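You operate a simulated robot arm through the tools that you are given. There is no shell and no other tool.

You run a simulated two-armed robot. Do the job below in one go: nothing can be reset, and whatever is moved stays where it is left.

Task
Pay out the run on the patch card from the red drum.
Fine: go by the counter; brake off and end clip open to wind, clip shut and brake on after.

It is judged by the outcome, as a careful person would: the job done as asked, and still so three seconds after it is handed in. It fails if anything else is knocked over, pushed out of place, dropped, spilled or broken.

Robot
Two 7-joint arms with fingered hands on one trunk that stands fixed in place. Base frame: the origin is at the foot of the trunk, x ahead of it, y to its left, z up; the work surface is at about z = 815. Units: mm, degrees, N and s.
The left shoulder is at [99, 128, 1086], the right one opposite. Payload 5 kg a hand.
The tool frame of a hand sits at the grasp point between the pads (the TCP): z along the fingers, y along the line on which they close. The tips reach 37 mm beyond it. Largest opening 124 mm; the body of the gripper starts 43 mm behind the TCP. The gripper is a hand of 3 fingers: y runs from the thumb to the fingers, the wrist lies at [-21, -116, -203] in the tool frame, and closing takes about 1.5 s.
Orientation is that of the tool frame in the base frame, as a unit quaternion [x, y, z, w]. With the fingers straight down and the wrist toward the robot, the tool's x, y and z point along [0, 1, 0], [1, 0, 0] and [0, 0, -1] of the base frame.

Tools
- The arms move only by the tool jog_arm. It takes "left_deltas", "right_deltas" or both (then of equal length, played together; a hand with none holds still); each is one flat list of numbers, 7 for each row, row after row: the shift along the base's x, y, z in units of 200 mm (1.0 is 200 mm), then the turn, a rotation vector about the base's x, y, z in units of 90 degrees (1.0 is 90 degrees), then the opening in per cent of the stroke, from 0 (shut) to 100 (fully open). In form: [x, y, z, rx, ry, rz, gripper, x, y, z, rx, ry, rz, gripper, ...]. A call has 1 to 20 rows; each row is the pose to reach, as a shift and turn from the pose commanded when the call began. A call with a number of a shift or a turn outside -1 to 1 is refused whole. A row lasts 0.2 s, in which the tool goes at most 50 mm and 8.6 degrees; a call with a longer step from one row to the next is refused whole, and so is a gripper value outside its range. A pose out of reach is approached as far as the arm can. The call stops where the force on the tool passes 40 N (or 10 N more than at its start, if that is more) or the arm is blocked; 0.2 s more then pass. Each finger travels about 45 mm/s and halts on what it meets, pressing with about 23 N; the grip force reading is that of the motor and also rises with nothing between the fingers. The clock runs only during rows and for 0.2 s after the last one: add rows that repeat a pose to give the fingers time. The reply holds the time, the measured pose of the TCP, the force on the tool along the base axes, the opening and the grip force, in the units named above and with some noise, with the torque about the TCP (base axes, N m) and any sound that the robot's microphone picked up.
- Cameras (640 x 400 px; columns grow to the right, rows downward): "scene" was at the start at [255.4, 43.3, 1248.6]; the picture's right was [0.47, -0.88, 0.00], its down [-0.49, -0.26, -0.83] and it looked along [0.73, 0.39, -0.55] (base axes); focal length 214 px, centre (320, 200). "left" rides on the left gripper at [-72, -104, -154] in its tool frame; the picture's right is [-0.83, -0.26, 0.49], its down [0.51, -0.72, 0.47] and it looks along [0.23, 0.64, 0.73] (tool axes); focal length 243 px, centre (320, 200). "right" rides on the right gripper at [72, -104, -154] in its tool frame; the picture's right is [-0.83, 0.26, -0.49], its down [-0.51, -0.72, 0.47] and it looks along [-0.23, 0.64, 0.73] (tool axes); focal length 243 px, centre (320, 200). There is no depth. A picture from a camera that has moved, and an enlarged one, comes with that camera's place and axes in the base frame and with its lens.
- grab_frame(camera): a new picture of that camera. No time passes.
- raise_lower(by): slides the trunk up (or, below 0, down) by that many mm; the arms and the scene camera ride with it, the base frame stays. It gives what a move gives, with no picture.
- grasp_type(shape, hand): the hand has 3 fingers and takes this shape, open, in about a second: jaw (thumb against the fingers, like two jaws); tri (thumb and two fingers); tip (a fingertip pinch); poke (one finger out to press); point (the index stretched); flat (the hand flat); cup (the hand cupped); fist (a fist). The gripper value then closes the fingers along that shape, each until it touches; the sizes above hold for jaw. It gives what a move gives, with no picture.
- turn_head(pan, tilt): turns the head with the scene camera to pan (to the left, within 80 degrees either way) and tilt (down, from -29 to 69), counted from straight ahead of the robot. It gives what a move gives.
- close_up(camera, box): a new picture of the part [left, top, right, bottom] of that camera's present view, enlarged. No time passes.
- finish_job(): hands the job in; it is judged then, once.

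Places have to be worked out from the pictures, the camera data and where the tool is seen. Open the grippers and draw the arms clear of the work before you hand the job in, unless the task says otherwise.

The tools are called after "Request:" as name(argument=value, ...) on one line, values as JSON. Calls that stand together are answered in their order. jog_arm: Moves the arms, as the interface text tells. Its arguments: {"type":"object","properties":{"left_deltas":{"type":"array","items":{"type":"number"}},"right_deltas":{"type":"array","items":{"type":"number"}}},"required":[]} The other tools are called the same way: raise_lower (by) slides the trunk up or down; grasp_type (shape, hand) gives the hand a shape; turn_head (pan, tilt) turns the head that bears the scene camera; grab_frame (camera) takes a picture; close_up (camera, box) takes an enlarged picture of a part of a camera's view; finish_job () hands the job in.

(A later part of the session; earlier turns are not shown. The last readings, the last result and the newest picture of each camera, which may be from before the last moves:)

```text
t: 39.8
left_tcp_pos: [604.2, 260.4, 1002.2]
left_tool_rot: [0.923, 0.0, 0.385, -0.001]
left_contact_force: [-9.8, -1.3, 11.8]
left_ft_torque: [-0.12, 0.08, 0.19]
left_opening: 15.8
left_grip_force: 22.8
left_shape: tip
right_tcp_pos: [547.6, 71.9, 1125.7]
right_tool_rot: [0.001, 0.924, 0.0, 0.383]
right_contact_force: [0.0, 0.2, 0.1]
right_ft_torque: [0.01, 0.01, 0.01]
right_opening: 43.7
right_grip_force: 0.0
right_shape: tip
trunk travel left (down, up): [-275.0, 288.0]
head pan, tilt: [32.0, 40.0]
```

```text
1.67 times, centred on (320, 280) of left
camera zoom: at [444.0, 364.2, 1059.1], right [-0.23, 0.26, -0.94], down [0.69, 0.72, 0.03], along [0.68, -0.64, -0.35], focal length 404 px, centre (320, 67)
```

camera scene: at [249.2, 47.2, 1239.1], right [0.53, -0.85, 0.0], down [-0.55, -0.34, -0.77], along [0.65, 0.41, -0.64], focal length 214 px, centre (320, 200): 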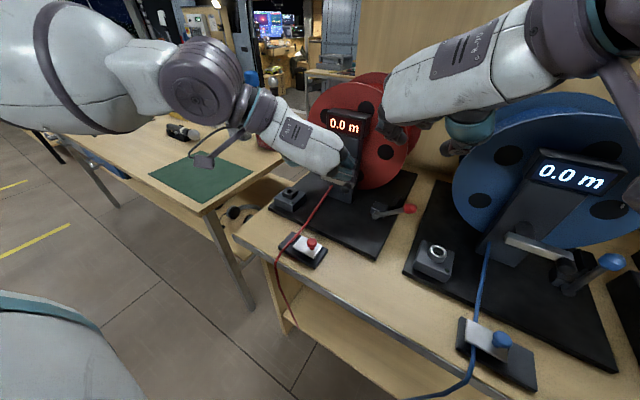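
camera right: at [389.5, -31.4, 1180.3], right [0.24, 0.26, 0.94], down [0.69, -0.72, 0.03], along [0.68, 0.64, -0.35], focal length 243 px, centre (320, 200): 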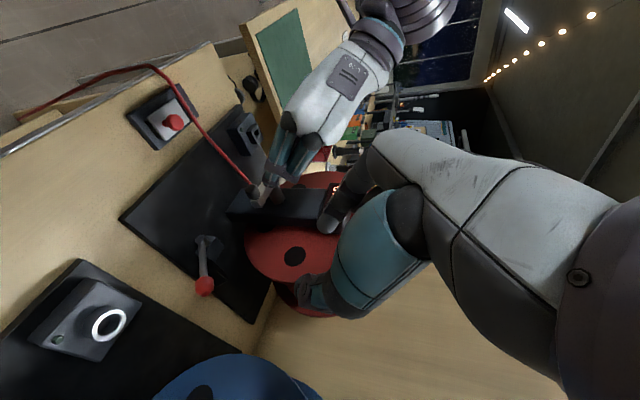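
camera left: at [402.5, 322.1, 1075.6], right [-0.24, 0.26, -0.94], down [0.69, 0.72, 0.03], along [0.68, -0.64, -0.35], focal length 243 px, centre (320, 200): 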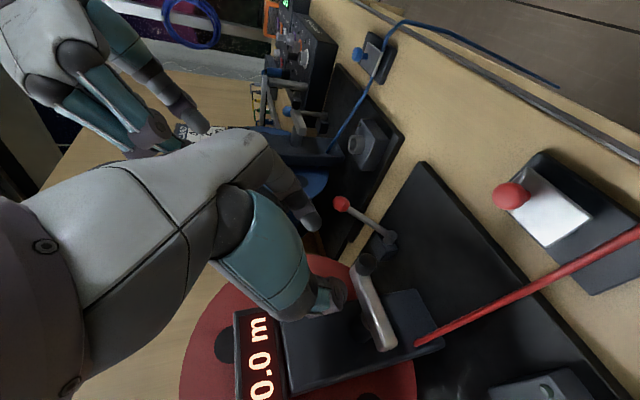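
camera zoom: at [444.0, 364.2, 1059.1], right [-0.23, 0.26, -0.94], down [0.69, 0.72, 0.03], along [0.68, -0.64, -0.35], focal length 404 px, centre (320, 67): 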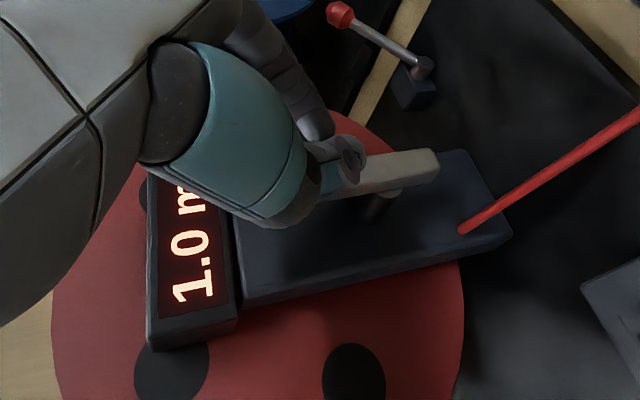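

The counter reads 1.0 m with the bar vertical — consistent with about 4 m per turn, so 2.0 m lies near the handle pointing left. There's a push along the finger axis, so I back off 3 mm along it and continue the arc to about 130°.

Request:
jog_arm(left_deltas=[-0.015, 0.035, 0.0255, 0, 0, 0, 0, -0.015, 0.065, 0.02, 0, 0, 0, 0, -0.015, 0.0935, 0.011, 0, 0, 0, 0, -0.015, 0.121, -0.0015, 0, 0, 0, 0, -0.015, 0.147, -0.0175, 0, 0, 0, 0, -0.015, 0.1705, -0.036, 0, 0, 0, 0])

Request:
close_up(camera="scene", box=[280, 100, 400, 220])

Request:
close_up(camera="left", box=[200, 160, 440, 400])

```text
t: 41.1
left_tcp_pos: [601.1, 294.1, 991.6]
left_tool_rot: [0.924, 0.0, 0.383, -0.001]
left_contact_force: [-3.8, -1.4, 0.7]
left_ft_torque: [-0.2, 0.04, 0.12]
left_opening: 14.4
left_grip_force: 22.8
left_shape: tip
right_tcp_pos: [549.5, 72.0, 1124.8]
right_tool_rot: [0.0, 0.924, 0.0, 0.383]
right_contact_force: [0.5, 0.0, 0.2]
right_ft_torque: [-0.04, 0.0, -0.03]
right_opening: 44.1
right_grip_force: 0.1
right_shape: tip
trunk travel left (down, up): [-275.0, 288.0]
head pan, tilt: [32.0, 40.0]
```

```text
3.33 times, centred on (340, 160) of scene
camera zoom: at [248.7, 46.2, 1239.3], right [0.53, -0.85, 0.0], down [-0.54, -0.34, -0.77], along [0.65, 0.41, -0.64], focal length 715 px, centre (253, 333)
```

zoom: 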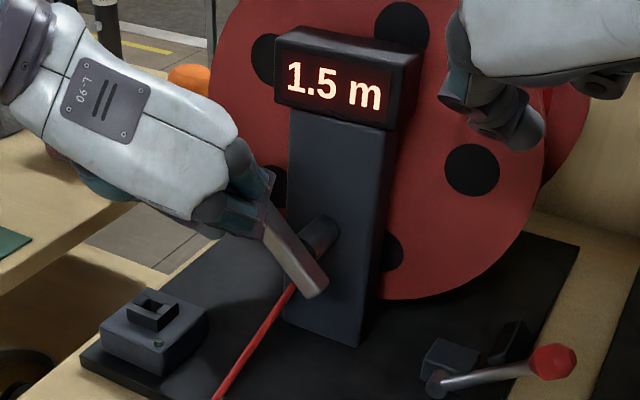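

```text
1.67 times, centred on (320, 280) of left
camera zoom: at [441.7, 398.3, 1050.1], right [-0.24, 0.26, -0.94], down [0.69, 0.72, 0.03], along [0.68, -0.64, -0.35], focal length 404 px, centre (320, 67)
```

zoom: 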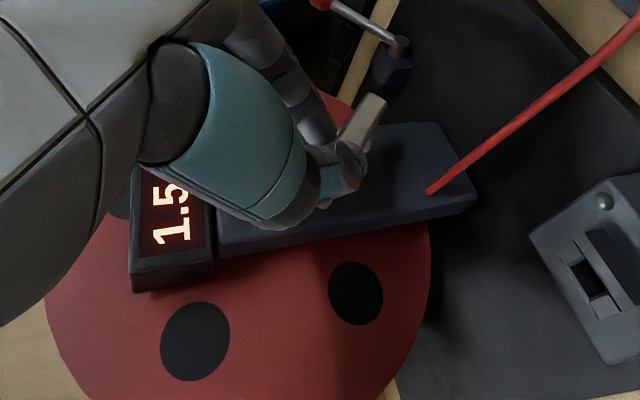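

The counter reads 1.5 m at about 132°, with small forces. I continue to about 165°, expecting roughly 1.9 m.

Request:
jog_arm(left_deltas=[0, 0.0215, -0.0215, 0, 0, 0, 0, 0, 0.0395, -0.0455, 0, 0, 0, 0, 0, 0.055, -0.0715, 0, 0, 0, 0, 0, 0.067, -0.0995, 0, 0, 0, 0, 0, 0.0735, -0.12, 0, 0, 0, 0, 0, 0.0735, -0.12, 0, 0, 0, 0])

Request:
close_up(camera="scene", box=[280, 100, 400, 220])

Request:
close_up(camera="left", box=[200, 160, 440, 400])

```text
t: 42.5
left_tcp_pos: [603.4, 309.7, 969.2]
left_tool_rot: [0.923, 0.0, 0.385, -0.001]
left_contact_force: [-1.0, 0.8, -0.7]
left_ft_torque: [-0.01, 0.01, 0.04]
left_opening: 14.6
left_grip_force: 22.7
left_shape: tip
right_tcp_pos: [550.3, 71.8, 1124.1]
right_tool_rot: [0.0, 0.924, 0.0, 0.383]
right_contact_force: [0.4, 0.4, -0.2]
right_ft_torque: [-0.01, 0.0, 0.0]
right_opening: 43.9
right_grip_force: 0.2
right_shape: tip
trunk travel left (down, up): [-275.0, 288.0]
head pan, tilt: [32.0, 40.0]
```

```text
3.33 times, centred on (340, 160) of scene
camera zoom: at [248.8, 46.4, 1239.2], right [0.53, -0.85, 0.0], down [-0.54, -0.34, -0.77], along [0.65, 0.41, -0.64], focal length 715 px, centre (253, 333)
```

zoom: 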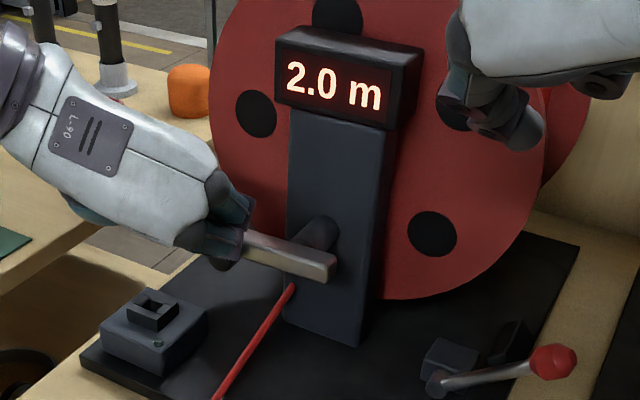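

```text
1.67 times, centred on (320, 280) of left
camera zoom: at [442.8, 413.8, 1025.6], right [-0.24, 0.26, -0.94], down [0.69, 0.72, 0.03], along [0.68, -0.64, -0.35], focal length 404 px, centre (320, 67)
```

zoom: 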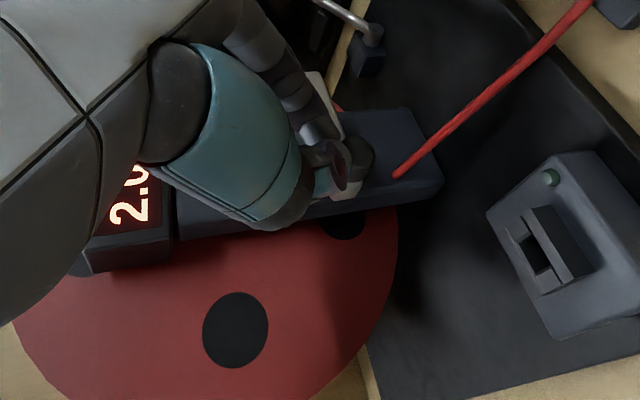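

The counter now reads 2.0 m and the forces are near zero. I check the bar's angle against the starting picture to see how well centred the 2.0 reading is.

Request:
close_up(camera="scene", box=[310, 150, 370, 210])

Request:
close_up(camera="scene", box=[320, 100, 370, 140])

```text
6.67 times, centred on (340, 180) of scene
camera zoom: at [248.8, 46.4, 1239.2], right [0.53, -0.85, 0.0], down [-0.54, -0.34, -0.77], along [0.65, 0.41, -0.64], focal length 1430 px, centre (187, 333)
```

zoom: 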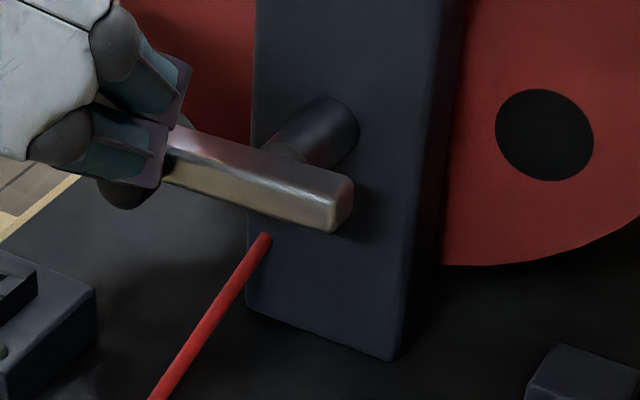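

```text
10.00 times, centred on (345, 120) of scene
camera zoom: at [248.8, 46.4, 1239.2], right [0.53, -0.85, 0.0], down [-0.54, -0.34, -0.77], along [0.65, 0.41, -0.64], focal length 2145 px, centre (70, 1000)
```

zoom: 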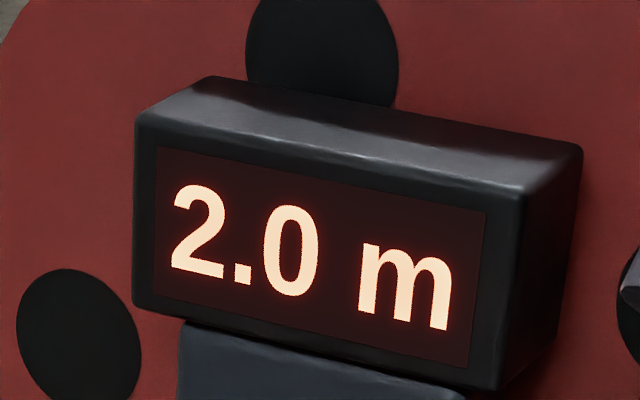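

The bar has turned ≈180° to the same line as at the start (4 m/turn), so 2.0 m is well centred. While the left hand holds the crank still, I use the right hand (pinch closed) to put the brake on: first move it in front of the tilted lever, on the right side of its knob (knob at ≈[685, 66, 894]).

Request:
jog_arm(right_deltas=[0.02, -0.06, -0.18, 0, 0, 0, 20, 0.04, -0.12, -0.36, 0, 0, 0, 10, 0.0525, -0.175, -0.5325, 0, 0, 0, 0, 0.0525, -0.175, -0.5325, 0, 0, 0, 0])

Request:
grab_frame(camera="right")

Request:
grab_frame(camera="scene")

```text
t: 43.5
left_tcp_pos: [601.9, 308.8, 968.1]
left_tool_rot: [0.924, 0.001, 0.382, 0.0]
left_contact_force: [0.5, -0.3, -0.4]
left_ft_torque: [0.0, -0.02, 0.0]
left_opening: 14.6
left_grip_force: 23.4
left_shape: tip
right_tcp_pos: [561.6, 37.3, 1018.1]
right_tool_rot: [0.0, 0.924, 0.0, 0.383]
right_contact_force: [-0.3, -0.2, -0.2]
right_ft_torque: [-0.01, 0.03, -0.02]
right_opening: 0.0
right_grip_force: 21.9
right_shape: tip
trunk travel left (down, up): [-275.0, 288.0]
head pan, tilt: [32.0, 40.0]
```

```text
taken
camera right: at [400.2, -66.4, 1074.3], right [0.24, 0.26, 0.94], down [0.69, -0.72, 0.03], along [0.68, 0.64, -0.35], focal length 243 px, centre (320, 200)
```

right: 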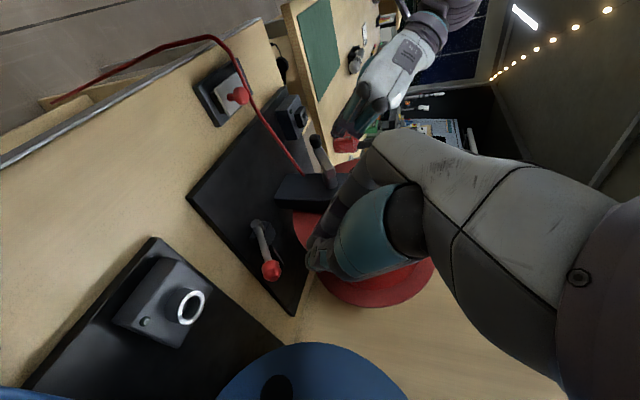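

```text
taken
camera scene: at [248.8, 46.9, 1239.2], right [0.53, -0.85, 0.0], down [-0.54, -0.34, -0.77], along [0.65, 0.41, -0.64], focal length 214 px, centre (320, 200)
```

scene: 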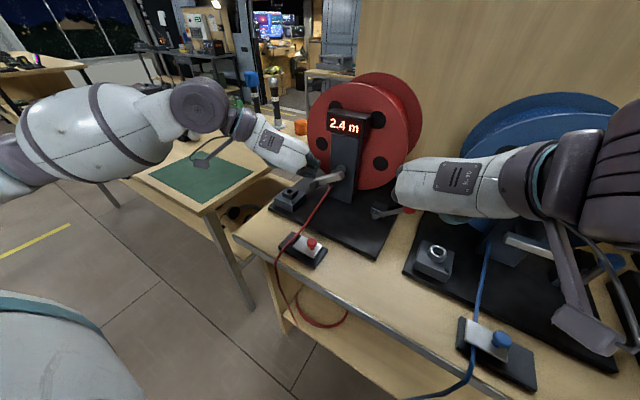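

The counter now reads 2.4 m — the crank has crept on. I look at the handle and pinch at once (no time passes with pictures).

Request:
close_up(camera="scene", box=[280, 100, 400, 220])

Request:
close_up(camera="left", box=[220, 160, 440, 400])

Request:
close_up(camera="right", box=[260, 80, 400, 220])

```text
3.33 times, centred on (340, 160) of scene
camera zoom: at [248.8, 46.9, 1239.2], right [0.53, -0.85, 0.0], down [-0.54, -0.34, -0.77], along [0.65, 0.41, -0.64], focal length 715 px, centre (253, 333)
```

zoom: 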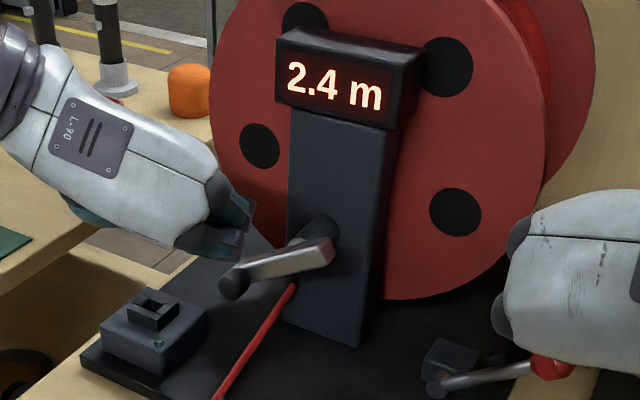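

```text
1.67 times, centred on (330, 280) of left
camera zoom: at [441.8, 413.3, 1025.3], right [-0.24, 0.26, -0.94], down [0.69, 0.72, 0.03], along [0.68, -0.64, -0.35], focal length 404 px, centre (303, 67)
```

zoom: 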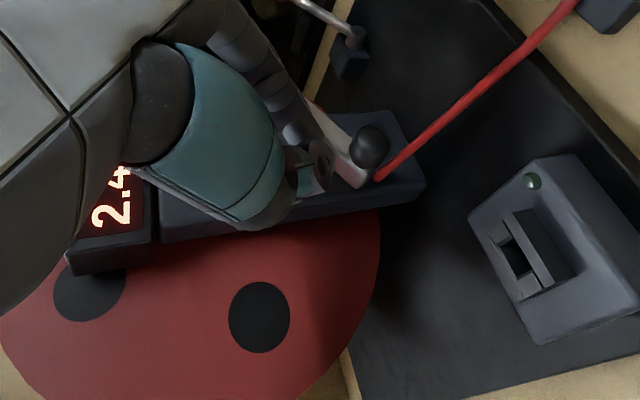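

```text
2.86 times, centred on (330, 150) of right
camera zoom: at [400.2, -66.4, 1074.3], right [0.24, 0.26, 0.94], down [0.69, -0.72, 0.03], along [0.68, 0.64, -0.35], focal length 693 px, centre (291, 343)
```

zoom: 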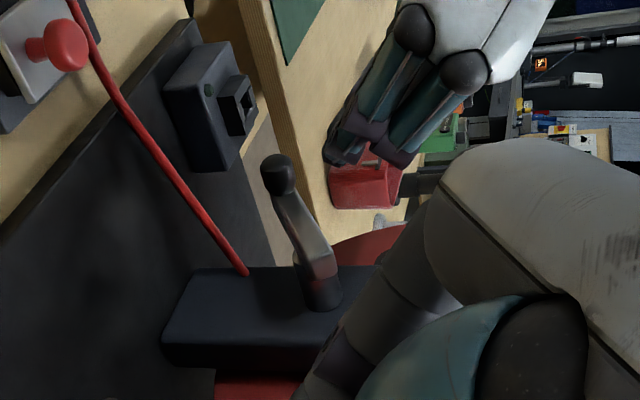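

The handle slipped below the pinch (fingers had latched open around it). I open the left pinch a little — which also lets a short time pass — and check whether the crank is still drifting.

Request:
jog_arm(left_deltas=[0, 0, 0, 0, 0, 0, 22])

Request:
close_up(camera="scene", box=[280, 100, 400, 220])

```text
t: 44.0
left_tcp_pos: [601.4, 308.1, 966.9]
left_tool_rot: [0.924, -0.001, 0.383, 0.001]
left_contact_force: [0.2, 0.3, -0.4]
left_ft_torque: [0.0, -0.01, 0.0]
left_opening: 26.7
left_grip_force: 0.1
left_shape: tip
right_tcp_pos: [561.1, 36.7, 1017.9]
right_tool_rot: [0.0, 0.924, 0.0, 0.382]
right_contact_force: [-0.7, -0.4, 0.1]
right_ft_torque: [0.01, 0.01, 0.01]
right_opening: 0.0
right_grip_force: 22.6
right_shape: tip
trunk travel left (down, up): [-275.0, 288.0]
head pan, tilt: [32.0, 40.0]
```

```text
3.33 times, centred on (340, 160) of scene
camera zoom: at [249.3, 46.4, 1239.1], right [0.53, -0.85, 0.0], down [-0.55, -0.34, -0.77], along [0.65, 0.41, -0.64], focal length 715 px, centre (253, 333)
```

zoom: 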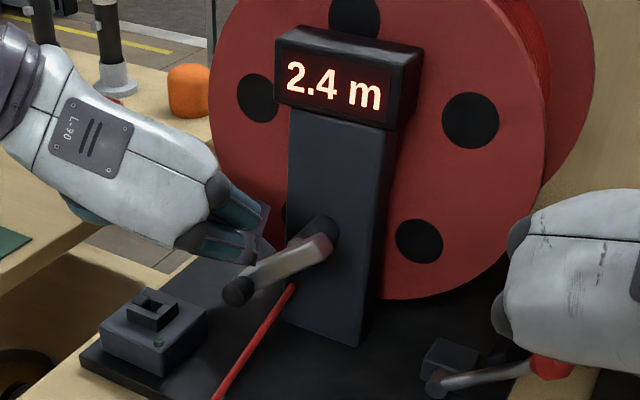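

The crank creeps very slowly (still 2.4 m). Plan: bring the right hand to the brake-ready spot to the right of the lever knob, while the left hand backs off and turns steeper (fingers 20° from vertical) to re-grip the handle more securely and wind back to 2.0.

Request:
jog_arm(left_deltas=[-0.07, 0, 0.07, 0, 0.07, 0, 40, -0.14, 0, 0.14, 0, 0.14, 0, 40, -0.205, 0, 0.215, 0, 0.21, 0, 40, -0.205, 0, 0.215, 0, 0.278, 0, 40], right_deltas=[0.14, 0, -0.14, 0, 0, 0, 0, 0.28, 0, -0.28, 0, 0, 0, 0, 0.42, 0, -0.42, 0, 0, 0, 0, 0.53, 0, -0.535, 0, 0, 0, 0])

Request:
close_up(camera="scene", box=[280, 100, 400, 220])

Request:
grab_frame(camera="left")

Request:
grab_frame(camera="right")

```text
t: 45.0
left_tcp_pos: [563.0, 307.8, 1010.8]
left_tool_rot: [0.985, 0.0, 0.172, 0.0]
left_contact_force: [-0.1, -0.3, 0.0]
left_ft_torque: [0.0, 0.01, -0.01]
left_opening: 49.3
left_grip_force: 0.1
left_shape: tip
right_tcp_pos: [668.2, 35.3, 908.9]
right_tool_rot: [0.0, 0.924, 0.0, 0.382]
right_contact_force: [-1.8, -3.0, -0.5]
right_ft_torque: [-0.02, 0.06, 0.02]
right_opening: 0.0
right_grip_force: 22.9
right_shape: tip
trunk travel left (down, up): [-275.0, 288.0]
head pan, tilt: [32.0, 40.0]
```

```text
3.33 times, centred on (340, 160) of scene
camera zoom: at [250.6, 45.2, 1238.8], right [0.53, -0.85, 0.0], down [-0.55, -0.34, -0.77], along [0.65, 0.41, -0.64], focal length 715 px, centre (253, 333)
```

zoom: 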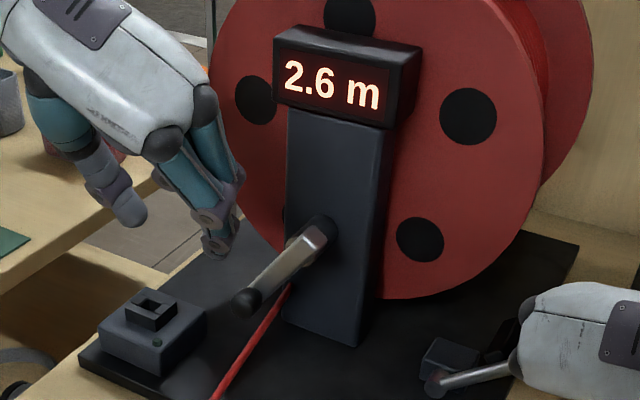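

```text
taken
camera left: at [441.8, 411.4, 1130.8], right [-0.61, 0.26, -0.74], down [0.64, 0.72, -0.27], along [0.47, -0.64, -0.61], focal length 243 px, centre (320, 200)
```

left: 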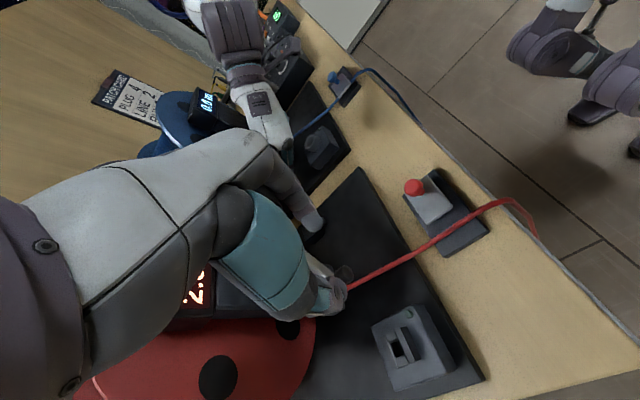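

```text
taken
camera right: at [507.1, -68.0, 965.7], right [0.24, 0.26, 0.93], down [0.69, -0.72, 0.02], along [0.68, 0.64, -0.35], focal length 243 px, centre (320, 200)
```

right: 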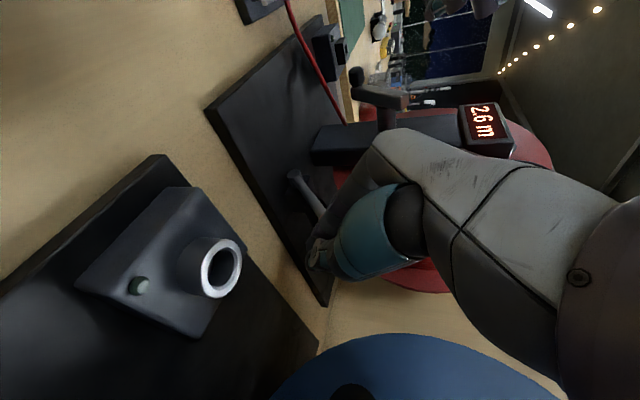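

The crank keeps drifting (2.6 m), so I stop it first: the closed right pinch pushes the lever along its arc back to upright to set the brake, which also proves the brake direction.

Request:
jog_arm(right_deltas=[0, 0.06, 0.06, 0, 0, 0, 0, 0, 0.125, 0.11, 0, 0, 0, 0, 0, 0.2, 0.15, 0, 0, 0, 0, 0, 0.27, 0.175, 0, 0, 0, 0, 0, 0.34, 0.19, 0, 0, 0, 0, 0, 0.39, 0.195, 0, 0, 0, 0])

Request:
close_up(camera="scene", box=[280, 100, 420, 240])

Request:
close_up(camera="right", box=[200, 120, 400, 320])

```text
t: 46.4
left_tcp_pos: [560.0, 307.0, 1010.9]
left_tool_rot: [0.985, -0.001, 0.174, -0.001]
left_contact_force: [-0.1, -0.6, 0.1]
left_ft_torque: [0.04, -0.01, -0.03]
left_opening: 49.1
left_grip_force: 0.2
left_shape: tip
right_tcp_pos: [665.8, 114.6, 948.7]
right_tool_rot: [0.001, 0.923, 0.001, 0.384]
right_contact_force: [-1.4, -4.8, -1.7]
right_ft_torque: [-0.1, 0.05, -0.02]
right_opening: 0.0
right_grip_force: 23.3
right_shape: tip
trunk travel left (down, up): [-275.0, 288.0]
head pan, tilt: [32.0, 40.0]
```

```text
2.86 times, centred on (350, 170) of scene
camera zoom: at [249.1, 45.3, 1239.1], right [0.53, -0.85, 0.0], down [-0.55, -0.34, -0.77], along [0.65, 0.41, -0.64], focal length 613 px, centre (234, 286)
```

zoom: 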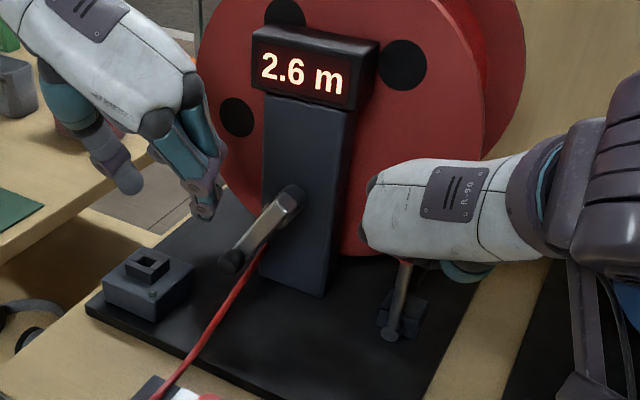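

```text
2.00 times, centred on (300, 220) of right
camera zoom: at [505.9, 9.5, 1006.1], right [0.24, 0.26, 0.94], down [0.69, -0.72, 0.02], along [0.68, 0.64, -0.35], focal length 485 px, centre (360, 160)
```

zoom: 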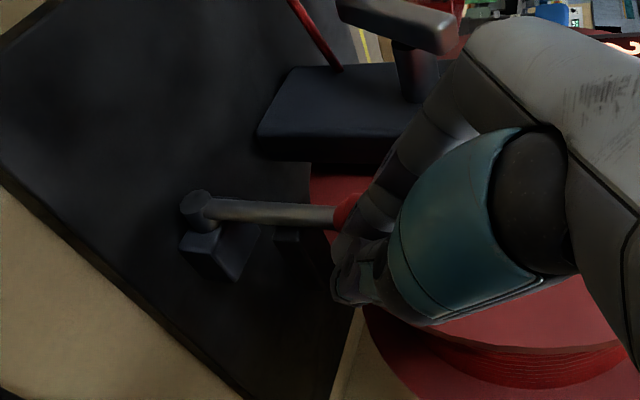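

The lever is upright again and the counter holds at 2.6 m. With the crank held by the brake, I bring the left hand down over the handle (now near [629, 290, 894]) with steeper fingers.

Request:
jog_arm(left_deltas=[0.09, -0.04, -0.1, 0, 0, 0, 45, 0.1875, -0.085, -0.205, 0, 0, 0, 45, 0.22, -0.085, -0.295, 0, 0, 0, 45, 0.255, -0.085, -0.385, 0, 0, 0, 45])

Request:
close_up(camera="scene", box=[280, 100, 420, 240])

Request:
close_up(camera="left", box=[220, 160, 440, 400])

Request:
close_up(camera="right", box=[260, 20, 460, 220])

```text
t: 47.4
left_tcp_pos: [612.2, 289.9, 933.6]
left_tool_rot: [0.985, 0.0, 0.174, -0.001]
left_contact_force: [-0.8, 0.7, -0.1]
left_ft_torque: [0.0, 0.0, -0.02]
left_opening: 55.6
left_grip_force: 0.1
left_shape: tip
right_tcp_pos: [666.0, 113.7, 951.0]
right_tool_rot: [0.0, 0.924, 0.0, 0.383]
right_contact_force: [-1.9, -6.1, -0.9]
right_ft_torque: [-0.11, 0.03, -0.08]
right_opening: 0.0
right_grip_force: 23.2
right_shape: tip
trunk travel left (down, up): [-275.0, 288.0]
head pan, tilt: [32.0, 40.0]
```

```text
2.86 times, centred on (350, 170) of scene
camera zoom: at [249.3, 45.5, 1239.1], right [0.53, -0.85, 0.0], down [-0.55, -0.34, -0.77], along [0.65, 0.41, -0.64], focal length 613 px, centre (234, 286)
```

zoom: 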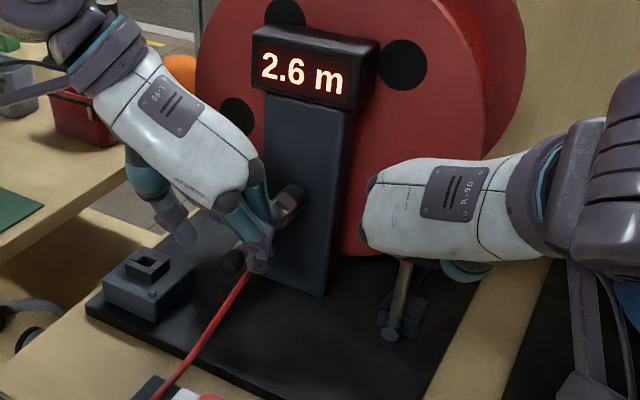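

```text
1.67 times, centred on (330, 280) of left
camera zoom: at [491.8, 394.8, 1053.9], right [-0.61, 0.26, -0.75], down [0.64, 0.72, -0.27], along [0.47, -0.64, -0.61], focal length 404 px, centre (303, 67)
```

zoom: 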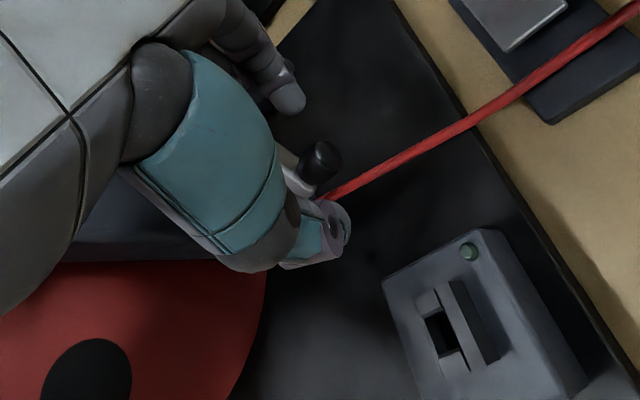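

```text
2.00 times, centred on (360, 120) of right
camera zoom: at [506.0, 9.8, 1006.2], right [0.24, 0.26, 0.94], down [0.69, -0.72, 0.02], along [0.68, 0.64, -0.35], focal length 485 px, centre (240, 360)
```

zoom: 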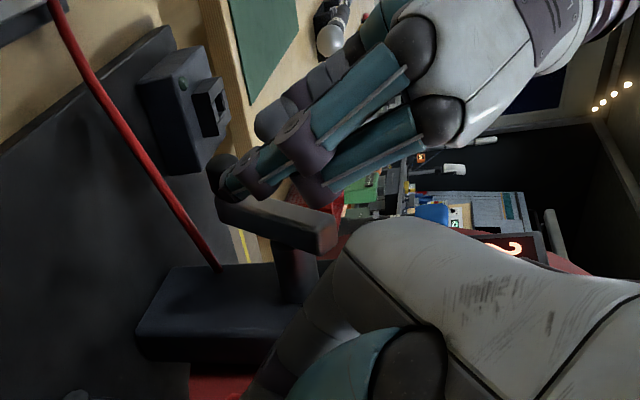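

The brake holds the crank at 2.6 m. I'll wind back with a more positive contact: the closed left fingers act as a shelf ahead of the handle in its drift direction. I withdraw and re-pitch the left hand, and at the same time reposition the right hand so it can straddle the brake knob.

Request:
jog_arm(left_deltas=[-0.05, 0, 0.14, 0, 0, 0, 45, -0.1, 0, 0.28, 0, 0, 0, 45, -0.16, -0.03, 0.3, 0, -0.07, 0, 30, -0.2, -0.06, 0.3, 0, -0.14, 0, 15, -0.24, -0.1, 0.25, 0, -0.21, 0, 0, -0.28, -0.13, 0.15, 0, -0.278, 0, 0], right_deltas=[-0.13, 0, 0.13, 0, 0, 0, 0, -0.26, 0, 0.26, 0, 0, 0, 10, -0.3, 0.03, 0.3, 0, 0, 0, 20, -0.3, 0.08, 0.3, 0, 0, 0, 35, -0.3, 0.13, 0.3, 0, 0, 0, 35, -0.3, 0.13, 0.3, 0, 0, 0, 35])

Request:
close_up(camera="scene", box=[280, 100, 420, 240])

Request:
close_up(camera="left", box=[220, 160, 460, 400])

Request:
close_up(camera="right", box=[200, 80, 400, 320])

```text
t: 48.8
left_tcp_pos: [555.0, 266.9, 965.0]
left_tool_rot: [0.924, 0.0, 0.384, 0.0]
left_contact_force: [0.3, 0.0, 0.0]
left_ft_torque: [-0.01, 0.0, -0.01]
left_opening: 0.0
left_grip_force: 12.2
left_shape: tip
right_tcp_pos: [607.2, 141.1, 1009.7]
right_tool_rot: [-0.001, 0.924, 0.0, 0.383]
right_contact_force: [-0.2, 0.7, 0.0]
right_ft_torque: [-0.01, 0.01, -0.02]
right_opening: 42.8
right_grip_force: 0.0
right_shape: tip
trunk travel left (down, up): [-275.0, 288.0]
head pan, tilt: [32.0, 40.0]
```

```text
2.86 times, centred on (350, 170) of scene
camera zoom: at [249.0, 47.3, 1239.1], right [0.53, -0.85, 0.0], down [-0.55, -0.34, -0.77], along [0.65, 0.41, -0.64], focal length 613 px, centre (234, 286)
```

zoom: 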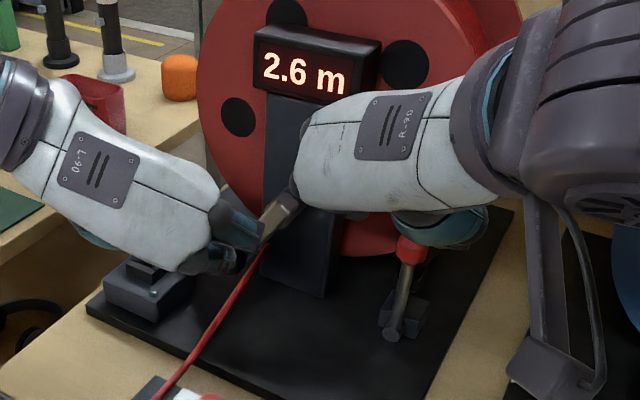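

```text
1.67 times, centred on (340, 280) of left
camera zoom: at [396.0, 370.6, 1021.6], right [-0.24, 0.26, -0.94], down [0.69, 0.72, 0.03], along [0.68, -0.64, -0.35], focal length 404 px, centre (287, 67)
```

zoom: 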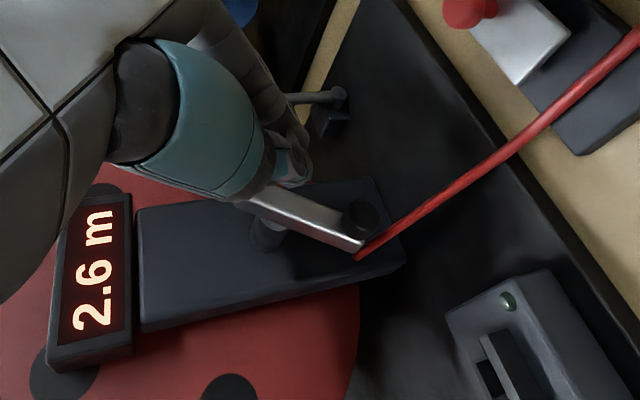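

```text
1.67 times, centred on (300, 200) of right
camera zoom: at [445.6, 37.4, 1066.4], right [0.24, 0.26, 0.94], down [0.69, -0.72, 0.03], along [0.68, 0.64, -0.35], focal length 404 px, centre (353, 200)
```

zoom: 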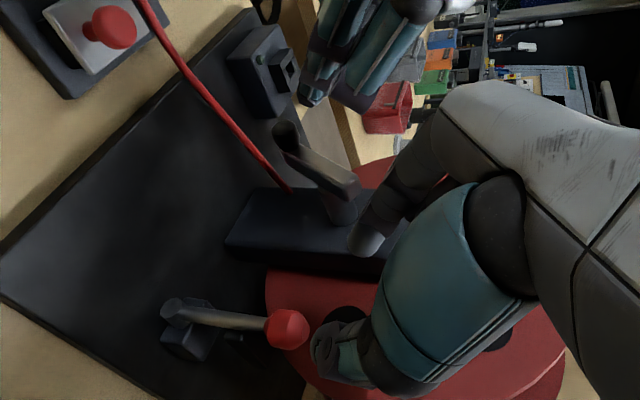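

Triangulating again, the handle is at [627.5, 285, 888], which refines the crank circle to centre (y 258.7, z 928), radius ≈ 48 — so 2.0 m is with the handle at about (306, 926). The brake knob is back exactly at [685, 140, 929]. I now bring the closed left fingers in just right of/below the handle and the right hand to straddle the brake knob.

Request:
jog_arm(left_deltas=[-0.03, -0.0475, -0.12, 0, 0, 0, 0, 0.03, -0.0475, -0.18, 0, 0, 0, 0, 0.09, -0.0475, -0.24, 0, 0, 0, 0, 0.155, -0.0475, -0.306, 0, 0, 0, 0, 0.219, -0.0475, -0.37, 0, 0, 0, 0], right_deltas=[0.07, -0.01, -0.075, 0, 0, 0, 35, 0.14, -0.01, -0.15, 0, 0, 0, 35, 0.2, -0.01, -0.212, 0, 0, 0, 35, 0.26, -0.01, -0.275, 0, 0, 0, 35, 0.314, -0.01, -0.3335, 0, 0, 0, 35])

Request:
close_up(camera="scene", box=[280, 100, 420, 240])

Request:
close_up(camera="left", box=[220, 160, 460, 400])

Request:
close_up(camera="right", box=[200, 80, 400, 320])

```text
t: 50.0
left_tcp_pos: [600.7, 255.9, 889.1]
left_tool_rot: [0.924, 0.0, 0.381, 0.0]
left_contact_force: [1.4, -0.2, -0.8]
left_ft_torque: [0.01, 0.01, -0.01]
left_opening: 0.0
left_grip_force: 23.1
left_shape: tip
right_tcp_pos: [669.8, 136.9, 942.9]
right_tool_rot: [0.0, 0.924, 0.0, 0.383]
right_contact_force: [0.2, -0.2, -0.3]
right_ft_torque: [-0.03, 0.02, 0.03]
right_opening: 42.7
right_grip_force: 0.0
right_shape: tip
trunk travel left (down, up): [-275.0, 288.0]
head pan, tilt: [32.0, 40.0]
```

```text
2.86 times, centred on (350, 170) of scene
camera zoom: at [250.4, 46.0, 1238.8], right [0.53, -0.85, 0.0], down [-0.55, -0.34, -0.77], along [0.65, 0.41, -0.64], focal length 613 px, centre (234, 286)
```

zoom: 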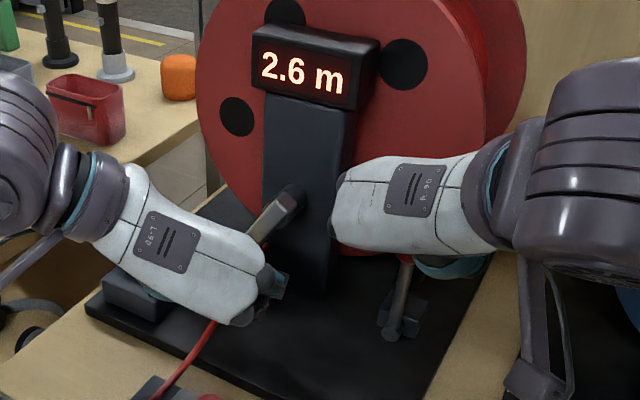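

```text
1.67 times, centred on (340, 280) of left
camera zoom: at [441.0, 360.1, 946.3], right [-0.24, 0.26, -0.93], down [0.69, 0.72, 0.02], along [0.68, -0.64, -0.35], focal length 404 px, centre (287, 67)
```

zoom: 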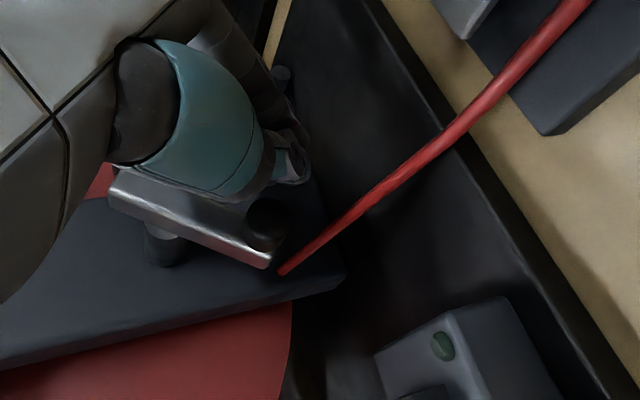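

```text
1.67 times, centred on (300, 200) of right
camera zoom: at [509.4, 33.9, 999.1], right [0.24, 0.26, 0.94], down [0.69, -0.72, 0.02], along [0.68, 0.64, -0.35], focal length 404 px, centre (353, 200)
```

zoom: 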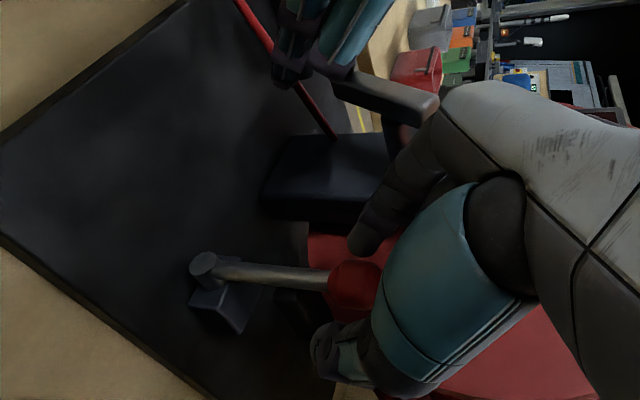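

Both hands are in place. The right hand pushes the brake lever off to the right; the left fingers will catch the handle if it drifts.

Request:
jog_arm(right_deltas=[0, -0.06, 0, 0, 0, 0, 35, 0, -0.12, -0.005, 0, 0, 0, 35, 0, -0.17, -0.012, 0, 0, 0, 35, 0, -0.215, -0.022, 0, 0, 0, 35, 0, -0.26, -0.04, 0, 0, 0, 35, 0, -0.3, -0.065, 0, 0, 0, 35, 0, -0.34, -0.095, 0, 0, 0, 35])

Request:
close_up(camera="scene", box=[280, 100, 420, 240])

Request:
close_up(camera="right", box=[180, 80, 400, 320])

Request:
close_up(camera="left", box=[220, 160, 460, 400])

```text
t: 51.5
left_tcp_pos: [600.2, 255.6, 888.9]
left_tool_rot: [0.924, 0.001, 0.383, 0.0]
left_contact_force: [-0.7, -0.7, 0.1]
left_ft_torque: [-0.02, 0.02, 0.0]
left_opening: 0.0
left_grip_force: 23.1
left_shape: tip
right_tcp_pos: [669.9, 70.3, 923.7]
right_tool_rot: [0.0, 0.924, 0.001, 0.383]
right_contact_force: [0.8, 0.2, -0.4]
right_ft_torque: [0.01, 0.0, 0.01]
right_opening: 44.3
right_grip_force: 0.2
right_shape: tip
trunk travel left (down, up): [-275.0, 288.0]
head pan, tilt: [32.0, 40.0]
```

```text
2.86 times, centred on (350, 170) of scene
camera zoom: at [249.4, 46.1, 1239.1], right [0.53, -0.85, 0.0], down [-0.55, -0.34, -0.77], along [0.65, 0.41, -0.64], focal length 613 px, centre (234, 286)
```

zoom: 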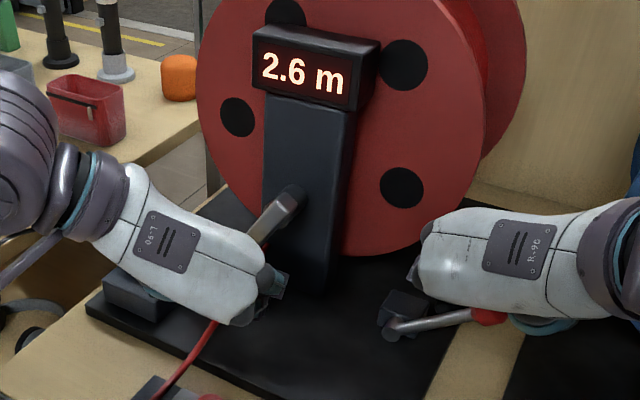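

```text
1.67 times, centred on (290, 200) of right
camera zoom: at [509.1, -33.6, 980.5], right [0.24, 0.26, 0.94], down [0.69, -0.72, 0.03], along [0.68, 0.64, -0.35], focal length 404 px, centre (370, 200)
```

zoom: 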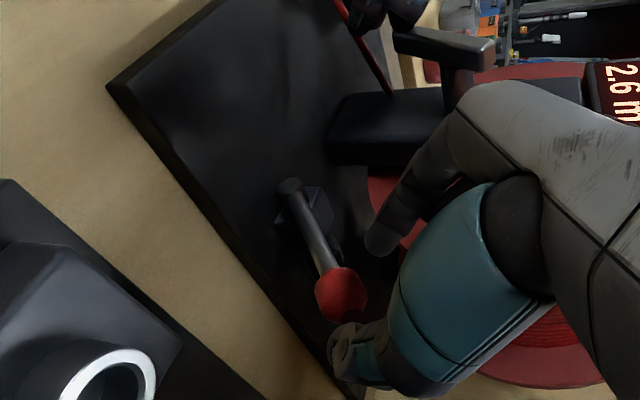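

```text
1.67 times, centred on (340, 280) of left
camera zoom: at [440.3, 360.3, 947.1], right [-0.24, 0.26, -0.94], down [0.69, 0.72, 0.03], along [0.68, -0.64, -0.35], focal length 404 px, centre (287, 67)
```

zoom: 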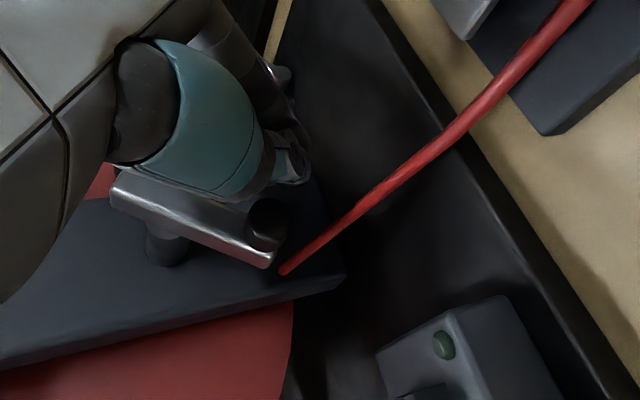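

Brake is off and the handle stays at 2.6 m, so the earlier run-on was the drum coasting; I must move slowly. The closed left fingers now push the handle gently back (leftward/upward) along its circle.

Request:
jog_arm(left_deltas=[0, 0.0145, 0.055, 0, 0, 0, 0, 0, 0.027, 0.0555, 0, 0, 0, 0, 0, 0.0395, 0.0565, 0, 0, 0, 0, 0, 0.052, 0.058, 0, 0, 0, 0, 0, 0.064, 0.06, 0, 0, 0, 0, 0, 0.0765, 0.063, 0, 0, 0, 0, 0, 0.0765, 0.063, 0, 0, 0, 0])

Request:
close_up(camera="scene", box=[280, 100, 420, 240])

Request:
close_up(camera="left", box=[220, 160, 460, 400])

```text
t: 53.1
left_tcp_pos: [600.7, 272.3, 903.4]
left_tool_rot: [0.924, -0.001, 0.382, -0.001]
left_contact_force: [0.7, -1.3, -0.3]
left_ft_torque: [-0.02, 0.0, -0.03]
left_opening: 0.0
left_grip_force: 23.1
left_shape: tip
right_tcp_pos: [669.1, 69.8, 924.6]
right_tool_rot: [0.0, 0.924, 0.0, 0.383]
right_contact_force: [0.0, -0.1, 0.5]
right_ft_torque: [-0.03, 0.02, -0.01]
right_opening: 43.9
right_grip_force: 0.1
right_shape: tip
trunk travel left (down, up): [-275.0, 288.0]
head pan, tilt: [32.0, 40.0]
```

```text
2.86 times, centred on (350, 170) of scene
camera zoom: at [249.3, 46.3, 1239.1], right [0.53, -0.85, 0.0], down [-0.55, -0.34, -0.77], along [0.65, 0.41, -0.64], focal length 613 px, centre (234, 286)
```

zoom: 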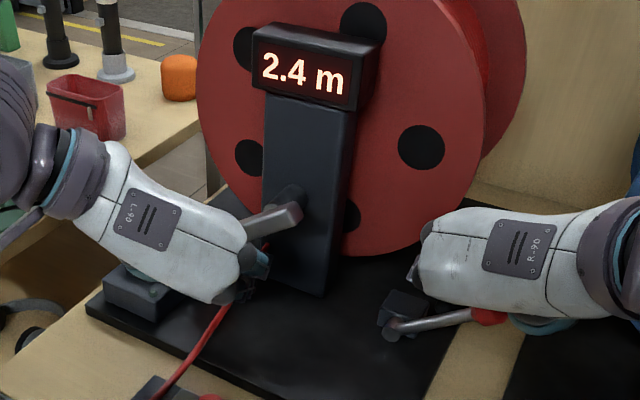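

```text
1.67 times, centred on (340, 280) of left
camera zoom: at [440.5, 376.1, 960.2], right [-0.24, 0.26, -0.93], down [0.69, 0.72, 0.03], along [0.68, -0.64, -0.35], focal length 404 px, centre (287, 67)
```

zoom: 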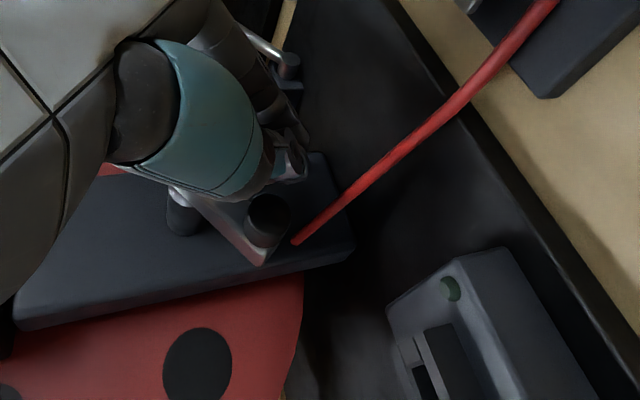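

Winding back works: 2.4 m with only ~1 N. I continue slowly toward about 2.2 m.

Request:
jog_arm(left_deltas=[0, 0.012, 0.0035, 0, 0, 0, 0, 0, 0.0235, 0.008, 0, 0, 0, 0, 0, 0.035, 0.0125, 0, 0, 0, 0, 0, 0.0465, 0.018, 0, 0, 0, 0, 0, 0.0575, 0.024, 0, 0, 0, 0, 0, 0.0625, 0.027, 0, 0, 0, 0, 0, 0.0625, 0.027, 0, 0, 0, 0])

Request:
close_up(camera="scene", box=[280, 100, 420, 240])

Request:
close_up(camera="left", box=[220, 160, 460, 400])

```text
t: 54.8
left_tcp_pos: [600.7, 284.0, 907.8]
left_tool_rot: [0.924, -0.001, 0.383, 0.0]
left_contact_force: [0.8, -0.2, -0.2]
left_ft_torque: [-0.01, -0.03, -0.01]
left_opening: 0.0
left_grip_force: 23.1
left_shape: tip
right_tcp_pos: [669.0, 71.7, 925.0]
right_tool_rot: [0.0, 0.924, 0.0, 0.382]
right_contact_force: [0.0, -0.9, 0.3]
right_ft_torque: [0.0, 0.03, 0.02]
right_opening: 43.8
right_grip_force: 0.0
right_shape: tip
trunk travel left (down, up): [-275.0, 288.0]
head pan, tilt: [32.0, 40.0]
```

```text
2.86 times, centred on (350, 170) of scene
camera zoom: at [249.3, 46.3, 1239.1], right [0.53, -0.85, 0.0], down [-0.55, -0.34, -0.77], along [0.65, 0.41, -0.64], focal length 613 px, centre (234, 286)
```

zoom: 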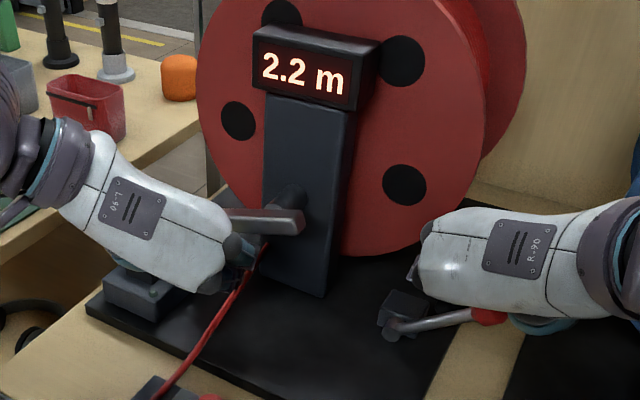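

```text
1.67 times, centred on (340, 280) of left
camera zoom: at [440.1, 388.6, 965.3], right [-0.24, 0.26, -0.94], down [0.69, 0.72, 0.03], along [0.68, -0.64, -0.35], focal length 404 px, centre (287, 67)
```

zoom: 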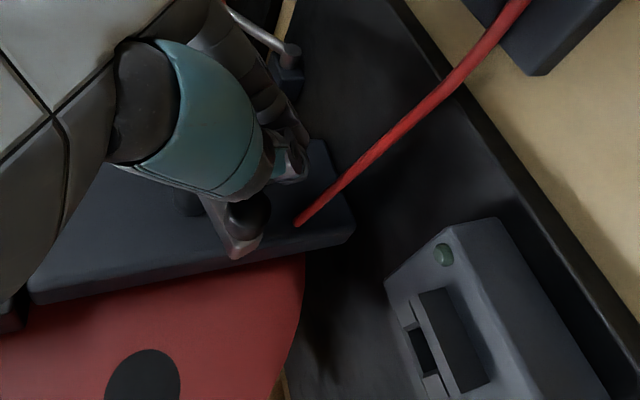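

2.2 m, with the handle resting calmly. I continue with smaller steps.

Request:
jog_arm(left_deltas=[0, 0.0055, 0.0035, 0, 0, 0, 0, 0, 0.011, 0.007, 0, 0, 0, 0, 0, 0.016, 0.0105, 0, 0, 0, 0, 0, 0.021, 0.0145, 0, 0, 0, 0, 0, 0.026, 0.0185, 0, 0, 0, 0, 0, 0.0305, 0.0225, 0, 0, 0, 0, 0, 0.0355, 0.0265, 0, 0, 0, 0, 0, 0.0355, 0.0265, 0, 0, 0, 0])

Request:
close_up(camera="scene", box=[280, 100, 420, 240])

Request:
close_up(camera="left", box=[220, 160, 460, 400])

```text
t: 56.5
left_tcp_pos: [599.7, 289.7, 913.9]
left_tool_rot: [0.924, 0.0, 0.383, 0.0]
left_contact_force: [-1.9, -1.0, -1.4]
left_ft_torque: [0.0, 0.06, 0.0]
left_opening: 0.1
left_grip_force: 23.1
left_shape: tip
right_tcp_pos: [669.8, 71.4, 925.3]
right_tool_rot: [0.0, 0.924, 0.001, 0.383]
right_contact_force: [0.5, 0.6, -0.4]
right_ft_torque: [-0.01, 0.0, 0.02]
right_opening: 44.2
right_grip_force: 0.0
right_shape: tip
trunk travel left (down, up): [-275.0, 288.0]
head pan, tilt: [32.0, 40.0]
```

```text
2.86 times, centred on (350, 170) of scene
camera zoom: at [249.2, 46.3, 1239.1], right [0.53, -0.85, 0.0], down [-0.55, -0.34, -0.77], along [0.65, 0.41, -0.64], focal length 613 px, centre (234, 286)
```

zoom: 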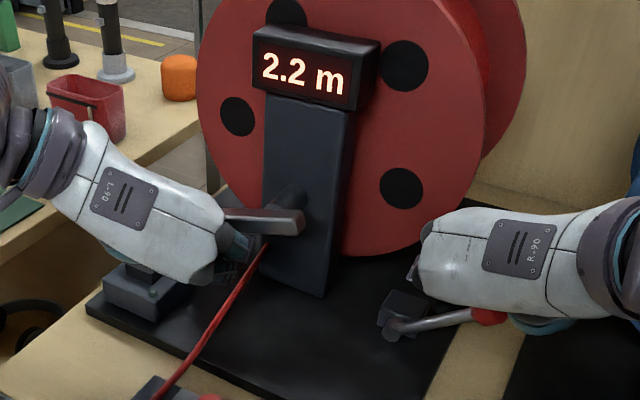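

```text
1.67 times, centred on (340, 280) of left
camera zoom: at [440.2, 395.1, 971.0], right [-0.24, 0.26, -0.94], down [0.69, 0.72, 0.03], along [0.68, -0.64, -0.35], focal length 404 px, centre (287, 67)
```

zoom: 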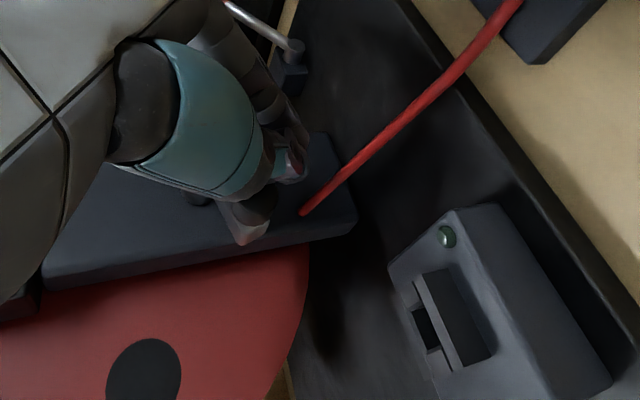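

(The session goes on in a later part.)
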